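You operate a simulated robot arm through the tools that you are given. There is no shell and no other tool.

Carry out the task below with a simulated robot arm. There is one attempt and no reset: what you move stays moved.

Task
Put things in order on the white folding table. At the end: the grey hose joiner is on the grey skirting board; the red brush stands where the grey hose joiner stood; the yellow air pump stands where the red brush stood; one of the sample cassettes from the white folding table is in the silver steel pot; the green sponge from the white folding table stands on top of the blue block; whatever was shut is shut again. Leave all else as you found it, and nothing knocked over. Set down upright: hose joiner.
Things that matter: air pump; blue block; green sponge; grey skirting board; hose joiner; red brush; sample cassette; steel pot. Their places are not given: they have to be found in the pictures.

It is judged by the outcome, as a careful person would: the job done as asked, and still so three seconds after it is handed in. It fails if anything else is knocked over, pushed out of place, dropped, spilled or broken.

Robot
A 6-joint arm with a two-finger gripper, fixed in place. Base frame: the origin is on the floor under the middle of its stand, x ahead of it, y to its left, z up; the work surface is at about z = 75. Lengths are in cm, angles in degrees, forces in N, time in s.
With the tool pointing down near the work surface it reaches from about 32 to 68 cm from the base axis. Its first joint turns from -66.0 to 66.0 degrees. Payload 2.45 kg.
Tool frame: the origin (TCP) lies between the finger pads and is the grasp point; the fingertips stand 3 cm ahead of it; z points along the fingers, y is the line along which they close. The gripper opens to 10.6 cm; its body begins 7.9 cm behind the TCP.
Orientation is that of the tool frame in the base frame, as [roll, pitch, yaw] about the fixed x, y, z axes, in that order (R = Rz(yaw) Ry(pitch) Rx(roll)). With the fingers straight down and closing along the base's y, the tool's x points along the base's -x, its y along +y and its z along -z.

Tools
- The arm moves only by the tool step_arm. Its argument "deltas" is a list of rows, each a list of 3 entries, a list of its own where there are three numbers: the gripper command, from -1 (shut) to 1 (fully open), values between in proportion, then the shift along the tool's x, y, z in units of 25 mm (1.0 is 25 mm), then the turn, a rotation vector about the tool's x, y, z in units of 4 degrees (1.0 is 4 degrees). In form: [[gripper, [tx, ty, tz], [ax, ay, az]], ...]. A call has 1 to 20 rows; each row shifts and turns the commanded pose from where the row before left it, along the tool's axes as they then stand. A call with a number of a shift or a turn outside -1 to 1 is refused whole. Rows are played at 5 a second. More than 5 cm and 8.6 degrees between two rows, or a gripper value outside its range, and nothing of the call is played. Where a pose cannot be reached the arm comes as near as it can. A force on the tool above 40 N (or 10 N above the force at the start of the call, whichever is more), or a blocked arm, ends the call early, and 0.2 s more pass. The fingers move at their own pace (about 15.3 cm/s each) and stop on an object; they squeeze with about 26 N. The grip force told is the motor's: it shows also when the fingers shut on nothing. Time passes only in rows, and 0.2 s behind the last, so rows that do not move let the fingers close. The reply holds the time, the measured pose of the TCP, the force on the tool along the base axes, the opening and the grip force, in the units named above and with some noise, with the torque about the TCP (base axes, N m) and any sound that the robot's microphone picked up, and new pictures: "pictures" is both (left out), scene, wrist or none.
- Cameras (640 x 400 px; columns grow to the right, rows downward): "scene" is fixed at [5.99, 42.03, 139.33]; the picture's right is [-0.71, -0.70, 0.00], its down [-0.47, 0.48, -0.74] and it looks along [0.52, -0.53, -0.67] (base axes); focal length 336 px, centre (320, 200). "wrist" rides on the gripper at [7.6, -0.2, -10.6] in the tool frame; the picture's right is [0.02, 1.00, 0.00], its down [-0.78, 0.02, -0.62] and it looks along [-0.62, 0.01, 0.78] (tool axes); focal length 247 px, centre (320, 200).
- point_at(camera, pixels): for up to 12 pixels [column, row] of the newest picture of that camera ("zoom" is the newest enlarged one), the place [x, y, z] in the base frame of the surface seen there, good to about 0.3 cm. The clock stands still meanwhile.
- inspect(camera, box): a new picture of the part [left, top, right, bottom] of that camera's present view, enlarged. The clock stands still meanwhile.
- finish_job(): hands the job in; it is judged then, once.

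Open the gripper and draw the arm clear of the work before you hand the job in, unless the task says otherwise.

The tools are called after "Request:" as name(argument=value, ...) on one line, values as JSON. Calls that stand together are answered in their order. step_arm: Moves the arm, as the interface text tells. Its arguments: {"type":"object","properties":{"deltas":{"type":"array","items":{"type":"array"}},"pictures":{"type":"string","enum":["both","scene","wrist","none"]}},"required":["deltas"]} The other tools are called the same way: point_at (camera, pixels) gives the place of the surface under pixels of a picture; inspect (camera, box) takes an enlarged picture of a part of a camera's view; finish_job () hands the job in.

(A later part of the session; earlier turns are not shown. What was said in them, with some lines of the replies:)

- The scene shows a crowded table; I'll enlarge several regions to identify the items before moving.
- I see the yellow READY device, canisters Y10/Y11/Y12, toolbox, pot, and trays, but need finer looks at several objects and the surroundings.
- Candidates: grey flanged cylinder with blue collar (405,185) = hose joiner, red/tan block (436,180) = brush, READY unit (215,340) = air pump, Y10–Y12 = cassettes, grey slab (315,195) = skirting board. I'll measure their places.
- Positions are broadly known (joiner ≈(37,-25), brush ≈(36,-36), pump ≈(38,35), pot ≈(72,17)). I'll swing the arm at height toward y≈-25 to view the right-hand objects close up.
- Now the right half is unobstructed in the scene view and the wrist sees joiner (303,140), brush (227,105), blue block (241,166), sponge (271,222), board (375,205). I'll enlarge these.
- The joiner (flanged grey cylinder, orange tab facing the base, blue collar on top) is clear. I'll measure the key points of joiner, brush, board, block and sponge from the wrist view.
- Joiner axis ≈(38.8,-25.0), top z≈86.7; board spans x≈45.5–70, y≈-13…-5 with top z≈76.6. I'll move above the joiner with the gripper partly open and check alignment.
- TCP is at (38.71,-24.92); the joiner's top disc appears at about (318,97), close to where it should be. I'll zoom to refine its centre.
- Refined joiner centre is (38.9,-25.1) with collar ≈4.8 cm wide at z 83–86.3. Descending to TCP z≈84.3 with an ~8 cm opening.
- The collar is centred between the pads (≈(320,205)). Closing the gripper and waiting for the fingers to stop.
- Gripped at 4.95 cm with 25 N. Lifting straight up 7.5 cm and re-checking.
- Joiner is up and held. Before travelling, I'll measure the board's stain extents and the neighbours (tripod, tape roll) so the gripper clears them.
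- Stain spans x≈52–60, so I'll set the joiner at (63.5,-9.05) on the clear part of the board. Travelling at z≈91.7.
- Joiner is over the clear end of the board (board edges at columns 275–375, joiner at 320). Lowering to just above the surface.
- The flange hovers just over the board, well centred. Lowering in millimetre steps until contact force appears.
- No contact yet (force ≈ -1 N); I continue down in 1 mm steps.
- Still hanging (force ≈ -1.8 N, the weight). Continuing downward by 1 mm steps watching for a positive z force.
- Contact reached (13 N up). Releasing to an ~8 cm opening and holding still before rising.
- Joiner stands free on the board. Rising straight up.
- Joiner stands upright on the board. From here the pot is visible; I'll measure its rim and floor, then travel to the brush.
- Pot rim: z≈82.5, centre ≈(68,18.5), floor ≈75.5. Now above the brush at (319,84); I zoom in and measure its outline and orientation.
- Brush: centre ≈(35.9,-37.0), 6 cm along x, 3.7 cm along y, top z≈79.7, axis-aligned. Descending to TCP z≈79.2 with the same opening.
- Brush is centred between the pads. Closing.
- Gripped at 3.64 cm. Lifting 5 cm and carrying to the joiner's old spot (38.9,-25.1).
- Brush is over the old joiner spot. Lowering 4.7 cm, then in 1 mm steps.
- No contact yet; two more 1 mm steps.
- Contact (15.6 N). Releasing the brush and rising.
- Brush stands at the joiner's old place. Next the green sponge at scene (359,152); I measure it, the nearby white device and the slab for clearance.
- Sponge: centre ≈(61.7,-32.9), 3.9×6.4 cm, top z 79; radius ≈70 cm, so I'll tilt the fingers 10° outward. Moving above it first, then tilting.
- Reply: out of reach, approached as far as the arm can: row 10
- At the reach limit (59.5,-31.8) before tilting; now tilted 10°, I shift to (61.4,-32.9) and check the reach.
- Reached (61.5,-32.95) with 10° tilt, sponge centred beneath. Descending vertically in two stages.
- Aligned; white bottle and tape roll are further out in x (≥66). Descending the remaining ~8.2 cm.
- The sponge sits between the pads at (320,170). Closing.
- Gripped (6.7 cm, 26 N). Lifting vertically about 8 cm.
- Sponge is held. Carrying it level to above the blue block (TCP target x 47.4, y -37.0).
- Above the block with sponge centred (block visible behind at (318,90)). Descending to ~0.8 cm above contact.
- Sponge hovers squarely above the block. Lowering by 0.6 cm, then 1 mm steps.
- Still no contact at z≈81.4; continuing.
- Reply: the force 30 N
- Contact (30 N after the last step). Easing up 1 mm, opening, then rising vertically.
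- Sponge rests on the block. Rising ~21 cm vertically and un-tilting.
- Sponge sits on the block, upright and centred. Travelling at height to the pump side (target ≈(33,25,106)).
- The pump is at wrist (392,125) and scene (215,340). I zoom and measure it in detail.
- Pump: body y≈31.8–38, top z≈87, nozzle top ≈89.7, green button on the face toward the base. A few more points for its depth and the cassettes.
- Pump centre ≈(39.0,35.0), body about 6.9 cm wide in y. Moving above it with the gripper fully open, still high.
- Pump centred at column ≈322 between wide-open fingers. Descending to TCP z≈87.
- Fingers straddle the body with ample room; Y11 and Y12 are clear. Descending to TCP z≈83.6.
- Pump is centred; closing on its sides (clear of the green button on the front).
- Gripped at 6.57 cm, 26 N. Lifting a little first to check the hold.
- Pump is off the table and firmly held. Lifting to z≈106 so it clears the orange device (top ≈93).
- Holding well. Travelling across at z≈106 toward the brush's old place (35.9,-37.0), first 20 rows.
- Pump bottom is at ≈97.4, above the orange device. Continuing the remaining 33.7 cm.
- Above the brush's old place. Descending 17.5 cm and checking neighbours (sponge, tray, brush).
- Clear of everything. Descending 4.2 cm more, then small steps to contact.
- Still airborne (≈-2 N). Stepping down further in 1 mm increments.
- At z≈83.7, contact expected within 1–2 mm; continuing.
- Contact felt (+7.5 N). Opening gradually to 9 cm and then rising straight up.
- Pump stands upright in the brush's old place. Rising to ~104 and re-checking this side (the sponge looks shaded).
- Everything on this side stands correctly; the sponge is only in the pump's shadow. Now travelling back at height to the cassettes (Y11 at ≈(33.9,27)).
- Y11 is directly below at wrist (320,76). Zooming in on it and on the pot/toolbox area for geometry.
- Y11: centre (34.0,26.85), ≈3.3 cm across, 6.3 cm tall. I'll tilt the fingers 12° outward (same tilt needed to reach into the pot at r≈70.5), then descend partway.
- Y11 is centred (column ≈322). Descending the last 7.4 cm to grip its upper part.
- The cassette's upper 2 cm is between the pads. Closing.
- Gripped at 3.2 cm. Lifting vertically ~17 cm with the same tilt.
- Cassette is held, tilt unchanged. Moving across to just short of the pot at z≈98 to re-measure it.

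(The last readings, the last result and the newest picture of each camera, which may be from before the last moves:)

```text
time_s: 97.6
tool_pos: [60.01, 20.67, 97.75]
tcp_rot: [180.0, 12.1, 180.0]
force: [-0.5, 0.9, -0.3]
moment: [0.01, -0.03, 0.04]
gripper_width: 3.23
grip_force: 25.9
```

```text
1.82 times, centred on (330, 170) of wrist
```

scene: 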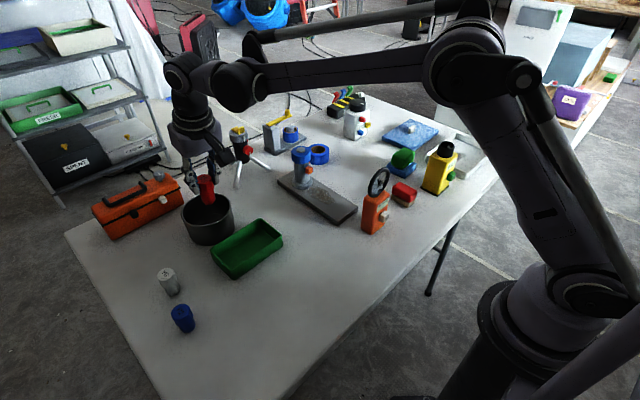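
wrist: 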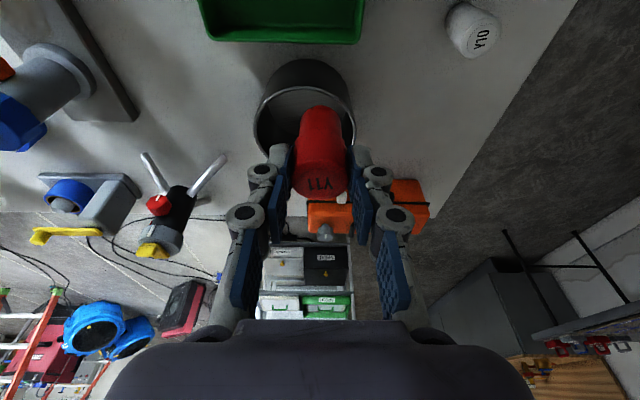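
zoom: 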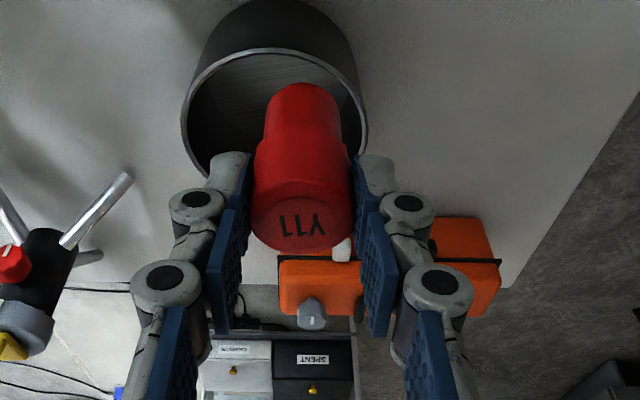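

The pot rim is visible around the cassette. Measuring rim points from both views to get its exact centre.

Request:
point_at(camera="wrist", pixels=[[254, 130], [356, 126], [303, 87], [280, 93], [330, 93], [303, 75], [262, 110], [350, 110], [256, 140], [355, 138], [285, 110], [280, 130]])

Request:
point_at(camera="scene", pixels=[[182, 215], [233, 208], [209, 226], [195, 225], [225, 221], [207, 196], [185, 205], [229, 203], [182, 212], [234, 210], [210, 232], [222, 196]])

Request:
inspect(camera="scene", box=[160, 160, 260, 260])

```text
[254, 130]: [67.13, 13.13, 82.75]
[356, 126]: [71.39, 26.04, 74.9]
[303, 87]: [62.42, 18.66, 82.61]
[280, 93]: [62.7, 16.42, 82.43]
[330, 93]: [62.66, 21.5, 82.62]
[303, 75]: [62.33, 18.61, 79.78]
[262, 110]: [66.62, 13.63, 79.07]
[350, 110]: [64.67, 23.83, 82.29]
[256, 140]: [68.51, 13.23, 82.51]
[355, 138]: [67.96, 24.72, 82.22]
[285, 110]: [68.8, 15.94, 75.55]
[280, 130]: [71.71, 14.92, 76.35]
```

```text
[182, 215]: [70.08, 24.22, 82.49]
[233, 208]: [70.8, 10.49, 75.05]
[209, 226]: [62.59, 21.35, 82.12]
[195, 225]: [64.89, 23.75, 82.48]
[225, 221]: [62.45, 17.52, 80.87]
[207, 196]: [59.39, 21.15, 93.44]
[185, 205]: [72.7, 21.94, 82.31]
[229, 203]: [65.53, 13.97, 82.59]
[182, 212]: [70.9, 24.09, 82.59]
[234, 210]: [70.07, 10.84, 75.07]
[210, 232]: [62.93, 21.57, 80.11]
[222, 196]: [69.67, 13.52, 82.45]
```

```text
4.00 times, centred on (210, 210) of scene
```

zoom: 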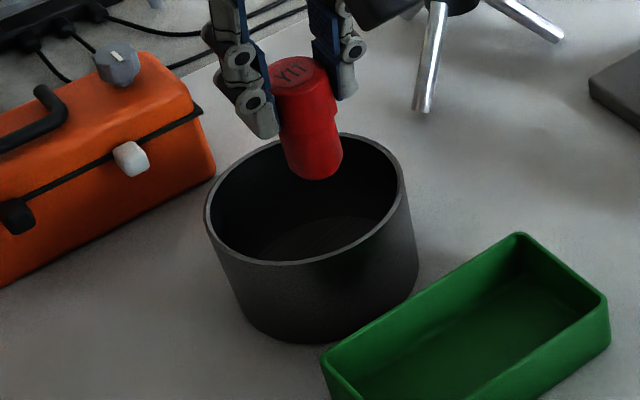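

Circle fit: pot centre (68.0,18.93), radius ≈5.8. Moving the cassette over it (TCP → (67.4,19.0)).

Request:
step_arm(deltas=[[-1, [-0.724, -0.167, 0.154], [0, 0, 0]], [-1, [-0.724, -0.167, 0.154], [0, 0, 0]], [-1, [-0.724, -0.167, 0.154], [0, 0, 0]], [-1, [-0.724, -0.167, 0.154], [0, 0, 0]], [-1, [0, 0, 0], [0, 0, 0]]])

Request:
inspect(camera="wrist", box=[200, 40, 460, 260])

Request:
inspect(camera="scene", box=[140, 110, 280, 260])

```text
time_s: 98.8
tool_pos: [67.53, 18.88, 97.81]
tcp_rot: [179.9, 12.0, -179.9]
force: [-0.3, 0.4, 0.4]
moment: [-0.01, -0.02, -0.03]
gripper_width: 3.23
grip_force: 25.7
```

scene: 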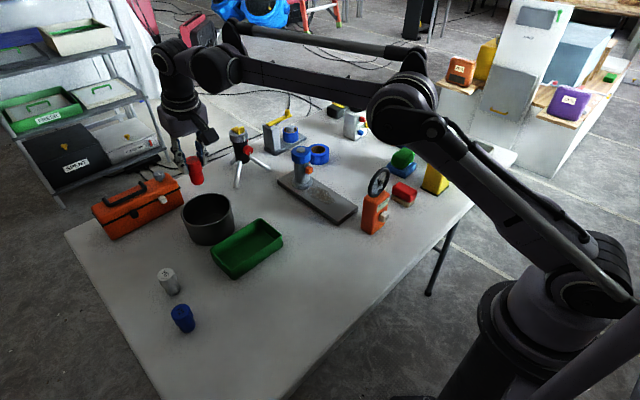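
wrist: 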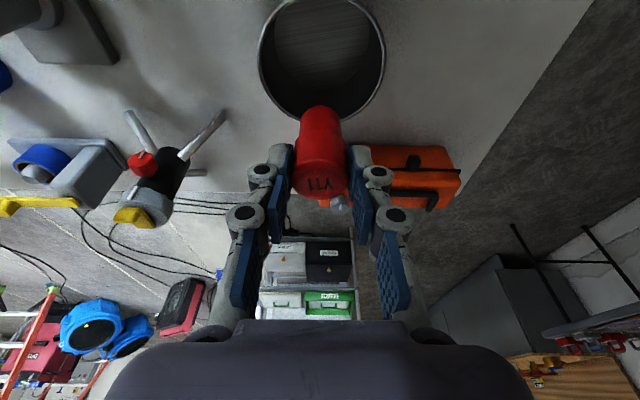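

```text
1.82 times, centred on (330, 150) of wrist
```

zoom: 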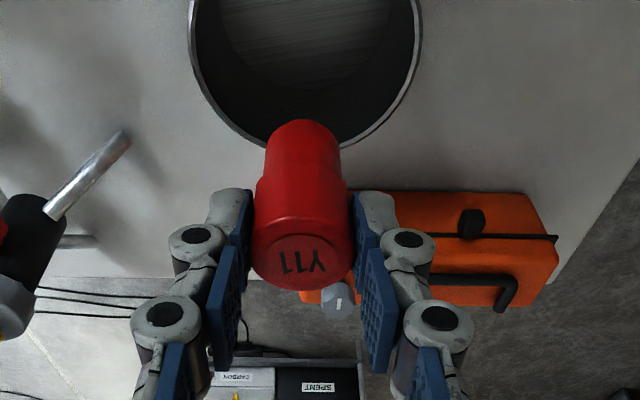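

```text
2.67 times, centred on (210, 185) of scene
```

zoom: 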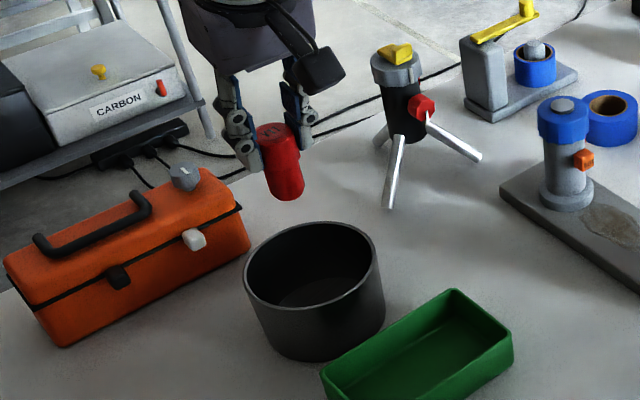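

Pot centre column ≈322 vs cassette ≈320; well aligned. Descending 5 cm to just above the rim, then checking.

Request:
step_arm(deltas=[[-1, [0.208, 0, 0.978], [0, 0, 0]], [-1, [0.208, 0, 0.978], [0, 0, 0]], [-1, [0.1, 0, 0.47], [0, 0, 0]], [-1, [0, 0, 0], [0, 0, 0]]])

Request:
inspect(camera="wrist", box=[200, 40, 460, 260])

Request:
inspect(camera="scene", box=[140, 130, 280, 260])

```text
time_s: 99.8
tool_pos: [67.6, 18.88, 91.69]
tcp_rot: [179.9, 12.2, -180.0]
force: [0.2, -0.5, -1.0]
moment: [0.01, -0.01, 0.01]
gripper_width: 3.22
grip_force: 25.7
```

scene: 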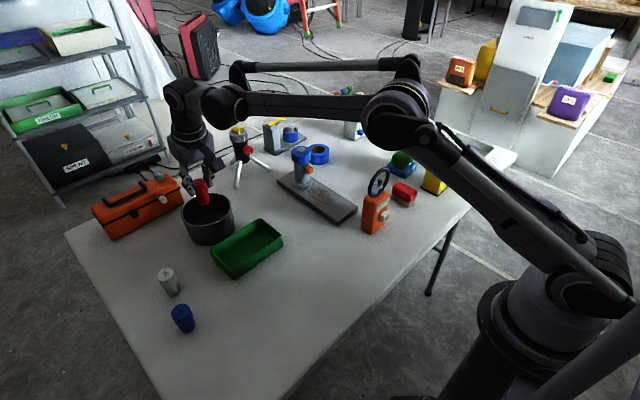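
wrist: 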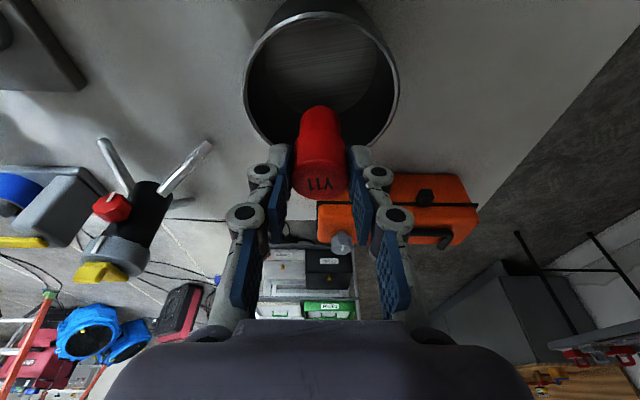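

```text
1.82 times, centred on (330, 150) of wrist
```

zoom: 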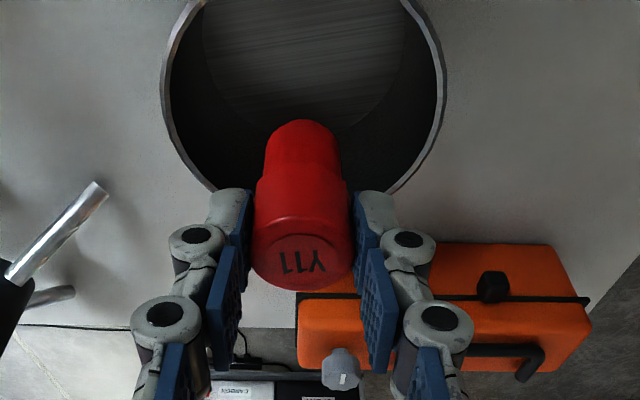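

```text
3.08 times, centred on (210, 195) of scene
```

zoom: 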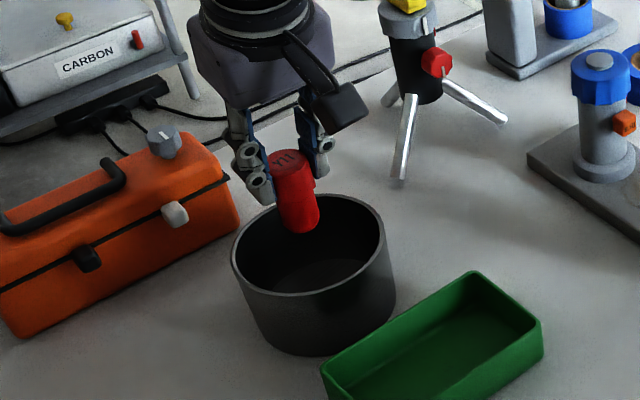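

Aligned with pot centre (near rim at row ≈12 as computed). Lowering 7.8 cm into the pot.

Request:
step_arm(deltas=[[-1, [0.166, 0, 0.782], [0, 0, 0]], [-1, [0.166, 0, 0.782], [0, 0, 0]], [-1, [0.166, 0, 0.782], [0, 0, 0]], [-1, [0.15, 0, 0.704], [0, 0, 0]], [-1, [0, 0, 0], [0, 0, 0]]])

Request:
inspect(camera="wrist", box=[200, 40, 460, 260])

Request:
inspect(camera="scene", box=[140, 130, 280, 260])

```text
time_s: 101.0
tool_pos: [67.62, 18.86, 83.92]
tcp_rot: [179.9, 12.1, 180.0]
force: [-0.9, -0.8, 0.7]
moment: [0.01, 0.04, -0.04]
gripper_width: 3.21
grip_force: 26.0
```

scene: 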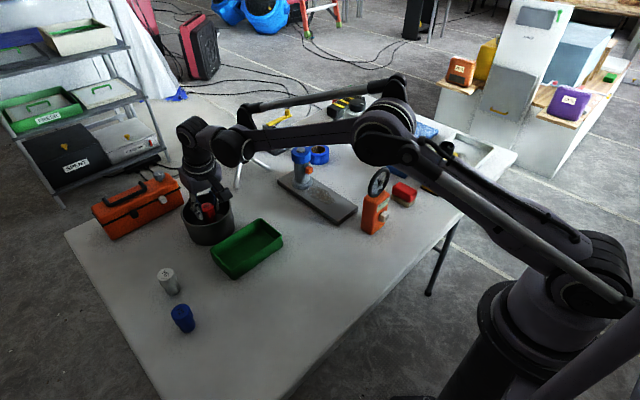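
wrist: 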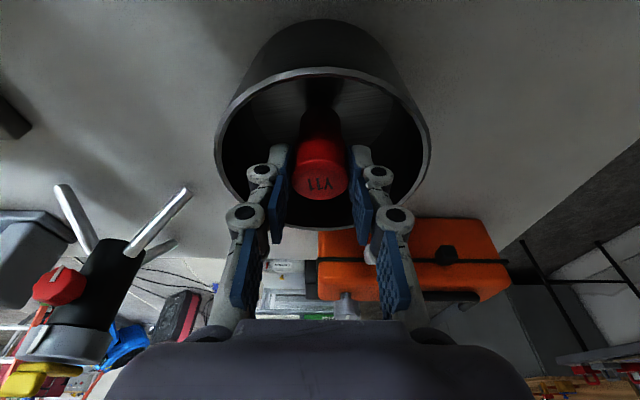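

```text
1.82 times, centred on (330, 150) of wrist
```

zoom: 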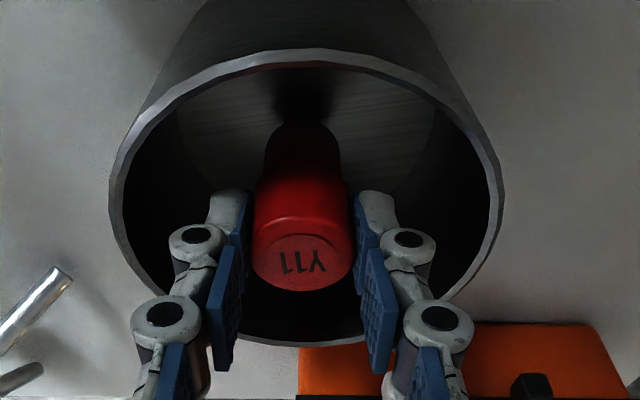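

```text
3.08 times, centred on (210, 195) of scene
```

zoom: 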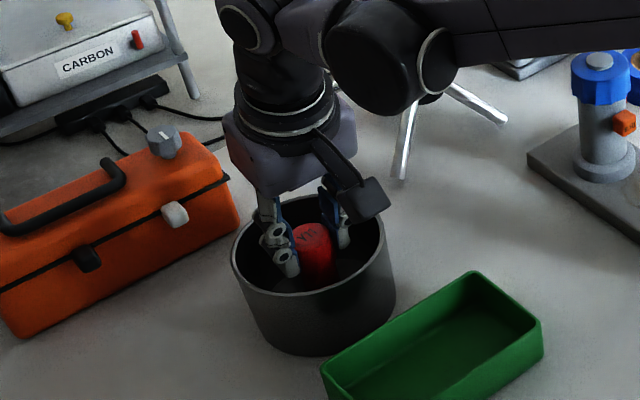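

Cassette is inside, fingers clear of the rim on both sides. Lowering 0.8 cm, then millimetre steps.

Request:
step_arm(deltas=[[-1, [0.033, 0, 0.157], [0, 0, 0]], [-1, [0.033, 0, 0.157], [0, 0, 0]], [-1, [0, 0, 0], [0, 0, 0]]], pictures="none")

Request:
step_arm(deltas=[[-1, [0.01, 0, 0.045], [0, 0, 0]], [-1, [0, 0, 0], [0, 0, 0]]], pictures="none")

Request:
step_arm(deltas=[[-1, [0.01, 0, 0.045], [0, 0, 0]], [-1, [0, 0, 0], [0, 0, 0]]], pictures="none")

```text
time_s: 101.8
tool_pos: [67.52, 18.95, 83.17]
tcp_rot: [179.9, 12.1, -180.0]
force: [-0.1, 1.1, -0.4]
moment: [0.01, 0.01, 0.0]
gripper_width: 3.2
grip_force: 26.5
```

```text
time_s: 102.4
tool_pos: [67.54, 18.77, 83.04]
tcp_rot: [179.9, 12.1, 180.0]
force: [0.8, 0.9, 0.4]
moment: [0.03, 0.01, 0.02]
gripper_width: 3.19
grip_force: 25.8
```

```text
time_s: 103.0
tool_pos: [67.62, 18.96, 82.9]
tcp_rot: [179.9, 12.2, -180.0]
force: [-0.4, 0.3, 0.0]
moment: [0.02, 0.01, -0.01]
gripper_width: 3.21
grip_force: 26.4
```

No contact yet at z≈82.9; continuing in 1 mm steps.

Request:
step_arm(deltas=[[-1, [0.01, 0, 0.045], [0, 0, 0]], [-1, [0, 0, 0], [0, 0, 0]]], pictures="none")

Request:
step_arm(deltas=[[-1, [0.01, 0, 0.04], [0, 0, 0]], [-1, [0, 0, 0], [0, 0, 0]]], pictures="none")

```text
time_s: 103.6
tool_pos: [67.47, 18.94, 82.72]
tcp_rot: [180.0, 12.1, 180.0]
force: [-0.7, -0.3, -0.5]
moment: [-0.05, -0.04, -0.03]
gripper_width: 3.21
grip_force: 26.3
```

```text
time_s: 104.2
tool_pos: [67.6, 18.88, 82.58]
tcp_rot: [179.9, 12.1, -180.0]
force: [0.0, 0.4, 0.3]
moment: [0.0, 0.0, 0.0]
gripper_width: 3.21
grip_force: 26.0
```

Still none at 82.6; floor may be slightly lower. Continuing carefully.

Request:
step_arm(deltas=[[-1, [0.01, 0, 0.04], [0, 0, 0]], [-1, [0, 0, 0], [0, 0, 0]]], pictures="none")

Request:
step_arm(deltas=[[-1, [0.01, 0, 0.04], [0, 0, 0]], [-1, [0, 0, 0], [0, 0, 0]]], pictures="wrist")

```text
time_s: 104.8
tool_pos: [67.61, 18.93, 82.49]
tcp_rot: [179.8, 12.1, 179.9]
force: [-2.5, -0.1, 8.1]
moment: [0.01, 0.09, 0.01]
gripper_width: 3.22
grip_force: 25.6
```

```text
time_s: 105.4
tool_pos: [67.64, 18.84, 82.54]
tcp_rot: [179.9, 12.3, 180.0]
force: [-1.9, 1.4, 23.0]
moment: [0.08, 0.02, 0.01]
gripper_width: 3.24
grip_force: 26.3
```

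wrist: 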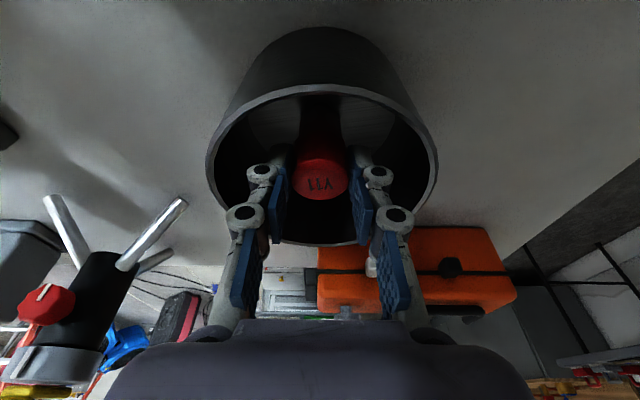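

Contact with the pot floor (23 N). Easing up 1 mm and opening only to ~4.6 cm to stay clear of the rim.

Request:
step_arm(deltas=[[-1, [-0.01, 0, -0.04], [0, 0, 0]], [-0.3, [0, 0, 0], [0, 0, 0]], [-0.2, [0, 0, 0], [0, 0, 0]], [-0.14, [0, 0, 0], [0, 0, 0]], [-0.14, [0, 0, 0], [0, 0, 0]]])

Request:
inspect(camera="wrist", box=[200, 40, 460, 260])

```text
time_s: 106.6
tool_pos: [67.55, 18.91, 82.47]
tcp_rot: [179.9, 12.1, 179.9]
force: [-0.2, -0.2, -0.2]
moment: [-0.01, 0.0, -0.02]
gripper_width: 4.55
grip_force: 0.0
```

scene: 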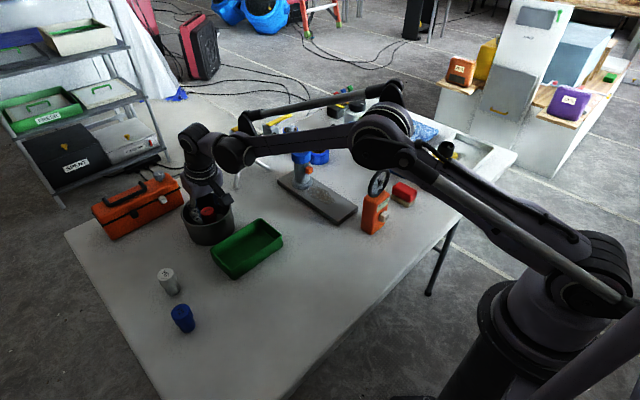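
wrist: 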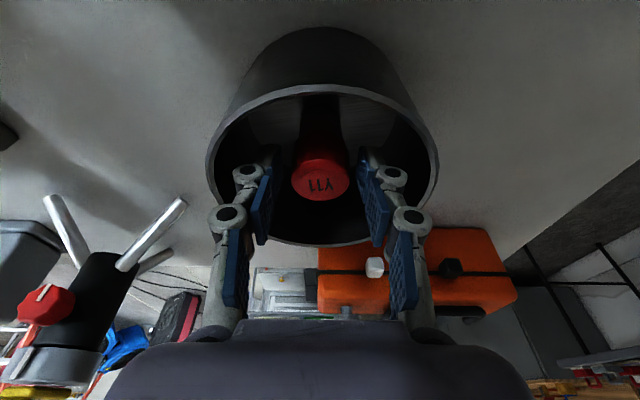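

```text
1.82 times, centred on (330, 150) of wrist
```

zoom: 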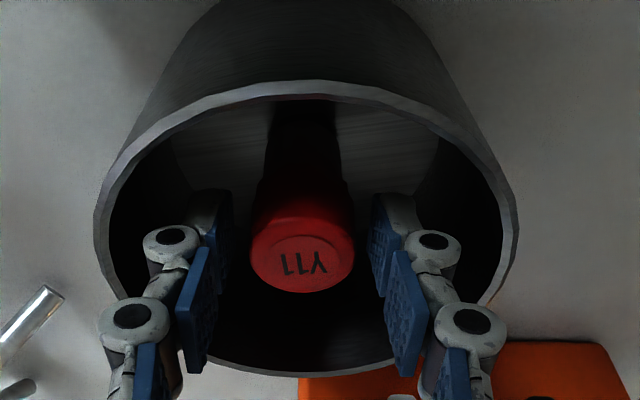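

Cassette stands free in the pot with fingers clear of the rim. Rising vertically.

Request:
step_arm(deltas=[[-0.14, [-0.1, 0, -0.47], [0, 0, 0]], [-0.14, [-0.1, 0, -0.47], [0, 0, 0]], [-0.14, [-0.2, 0, -0.939], [0, 0, 0]], [-0.14, [-0.2, 0, -0.939], [0, 0, 0]], [-0.14, [-0.2, 0, -0.939], [0, 0, 0]], [-0.14, [-0.2, 0, -0.939], [0, 0, 0]], [-0.14, [-0.2, 0, -0.939], [0, 0, 0]], [-0.14, [0, 0, 0], [0, 0, 0]]])

Request:
inspect(camera="scene", box=[140, 130, 280, 260])

Request:
inspect(camera="wrist", box=[200, 0, 460, 200])

```text
time_s: 108.4
tool_pos: [67.54, 18.86, 96.96]
tcp_rot: [179.9, 12.1, 179.9]
force: [-0.6, 0.3, 1.0]
moment: [-0.03, 0.01, -0.03]
gripper_width: 4.56
grip_force: 0.1
```

scene: 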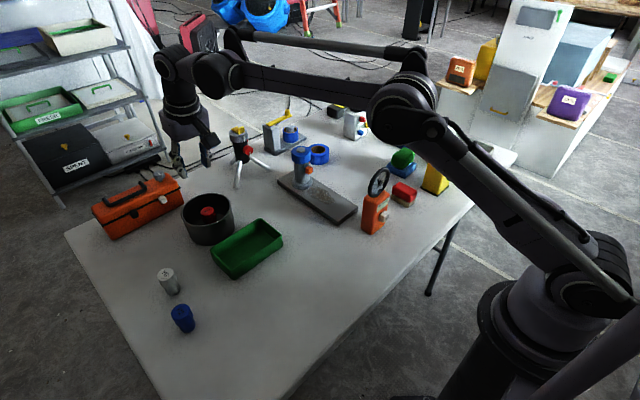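
wrist: 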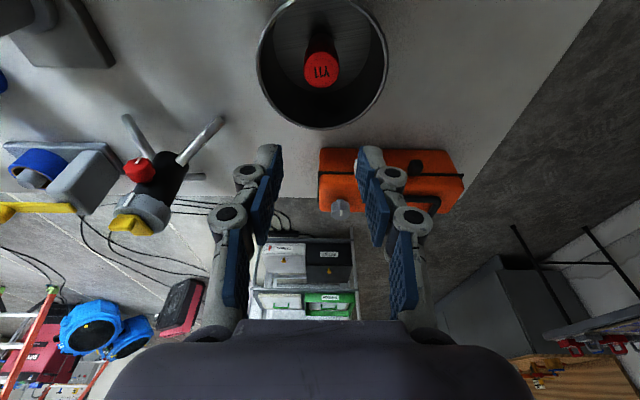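

```text
3.08 times, centred on (210, 195) of scene
```

zoom: 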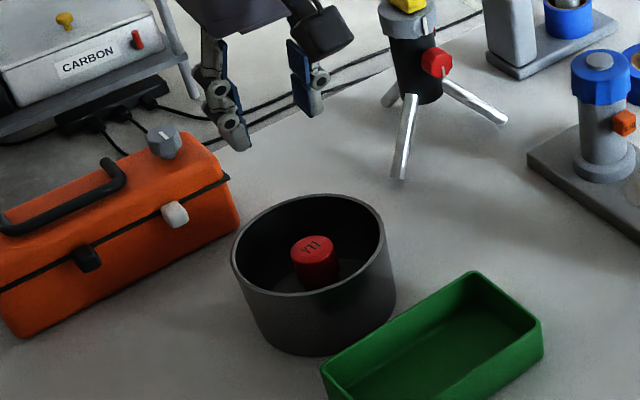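

```text
2.00 times, centred on (330, 100) of wrist
```

zoom: 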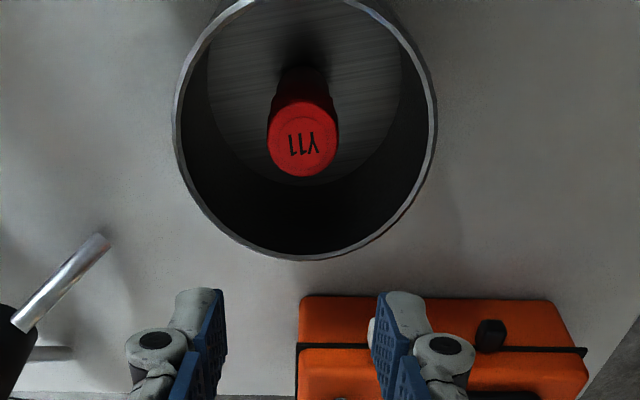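

Y11 stands in the pot. Withdrawing the arm up and back to near its starting pose, un-tilting and opening the gripper.

Request:
step_arm(deltas=[[0, [0.912, -0.315, -0.458], [0, 0, 0]], [0.5, [0.912, -0.315, -0.458], [0, 0, 0]], [1, [0.912, -0.315, -0.458], [0, 0, 0]], [1, [0.912, -0.315, -0.458], [0, 0, 0]], [1, [0.912, -0.315, -0.458], [0, 0, 0]], [1, [0.912, -0.315, -0.458], [0, 0, 0]], [1, [0.912, -0.315, -0.458], [0, 0, 0]], [1, [0.912, -0.315, -0.458], [0, 0, 0]], [1, [0.912, -0.315, -0.458], [0, 0, 0]], [1, [0.912, -0.315, -0.458], [0, 0, 0]], [1, [0.912, -0.315, -0.458], [0, 0, 0]], [1, [0.912, -0.315, -0.458], [0, 0, 0]], [1, [0.912, -0.315, -0.458], [0, 0, 0]], [1, [0.912, -0.315, -0.458], [0, 0, 0]], [1, [0.8, -0.315, -0.4], [0, 0, 0]], [1, [0, 0, 0], [0, 1, 0]], [1, [0, 0, 0], [0, 1, 0]], [1, [0, 0, 0], [0, 1, 0]], [1, [0, 0, 0], [0, 0, 0]]])

```text
time_s: 112.4
tool_pos: [30.73, 7.0, 106.52]
tcp_rot: [179.9, 0.0, 180.0]
force: [-0.1, 0.0, 0.5]
moment: [-0.01, 0.04, 0.0]
gripper_width: 10.59
grip_force: 0.0
```

scene: 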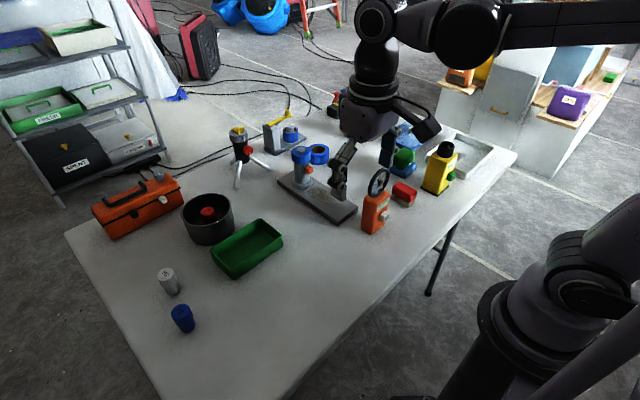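
wrist: 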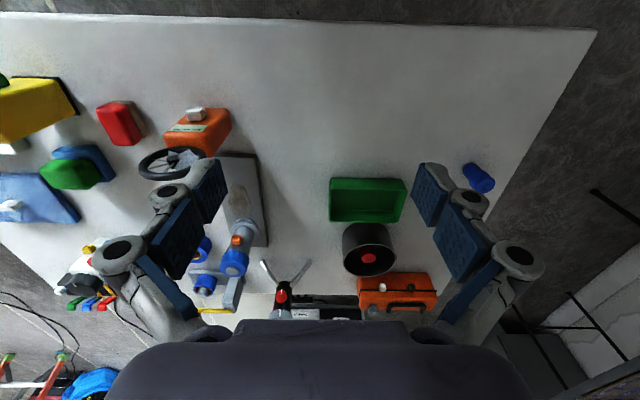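

All objects appear in place. A final zoom and measurement of joiner, brush, pump, and sponge before handing in.

Request:
inspect(camera="scene", box=[270, 110, 500, 250])

Request:
inspect(camera="wrist", box=[0, 50, 280, 330])

Request:
point_at(camera="scene", pixels=[[404, 190], [396, 193], [411, 195], [438, 165], [432, 190], [447, 190], [403, 157], [403, 172], [302, 155], [302, 185], [207, 212], [425, 185]])

```text
2.78 times, centred on (385, 180) of scene
```

zoom: 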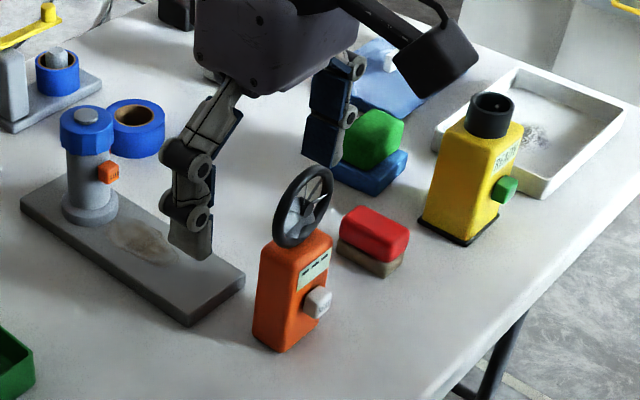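

```text
1.43 times, centred on (140, 190) of wrist
```

zoom: 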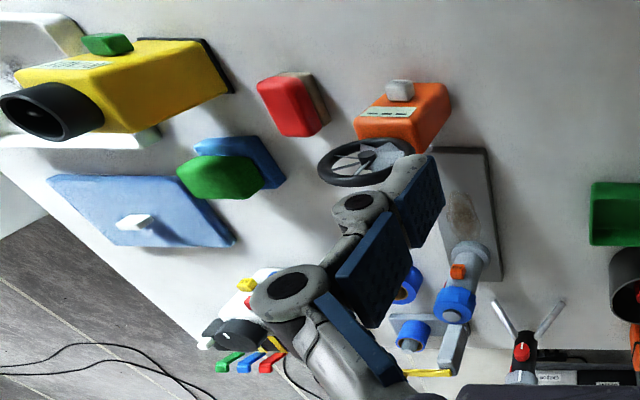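

```text
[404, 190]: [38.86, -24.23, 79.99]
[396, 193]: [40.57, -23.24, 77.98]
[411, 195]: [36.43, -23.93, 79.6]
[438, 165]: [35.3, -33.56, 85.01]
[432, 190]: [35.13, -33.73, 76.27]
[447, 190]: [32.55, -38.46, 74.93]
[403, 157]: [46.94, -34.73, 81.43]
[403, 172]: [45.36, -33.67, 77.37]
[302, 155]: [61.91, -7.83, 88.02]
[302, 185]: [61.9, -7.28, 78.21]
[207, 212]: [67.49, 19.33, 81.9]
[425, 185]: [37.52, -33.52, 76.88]
```

Joiner is upright on the board, brush at the joiner's old spot, pump upright at the brush's old spot, sponge on the blue block, and Y11 in the pot. The toolbox is still shut and the arm is clear with the gripper open, so I'm handing in.

Request:
finish_job()

```text
The job is handed in.
```

I completed every placement in the task and handed the job in; nothing was knocked over along the way.

- **Hose joiner:** it stands upright on the grey skirting board, on the clean part beyond the stain.
- **Red brush:** it stands where the hose joiner stood.
- **Air pump:** it stands upright where the red brush stood. I held it by its sides, clear of the green button.
- **Green sponge:** it rests on the blue block, roughly centred.
- **Sample cassette:** the red one, Y11, stands inside the pot. Y10 and Y12 were left where they were.
- **Shut things:** I opened nothing, and the orange toolbox is still shut.

I identified the items by appearance, since none is named in the pictures. I took the grey flanged cylinder with the blue collar as the hose joiner. I took the labelled canisters Y10 to Y12 as the sample cassettes. The dark grey pot was the only pot on the table.

The arm is back near its starting pose with the gripper open.
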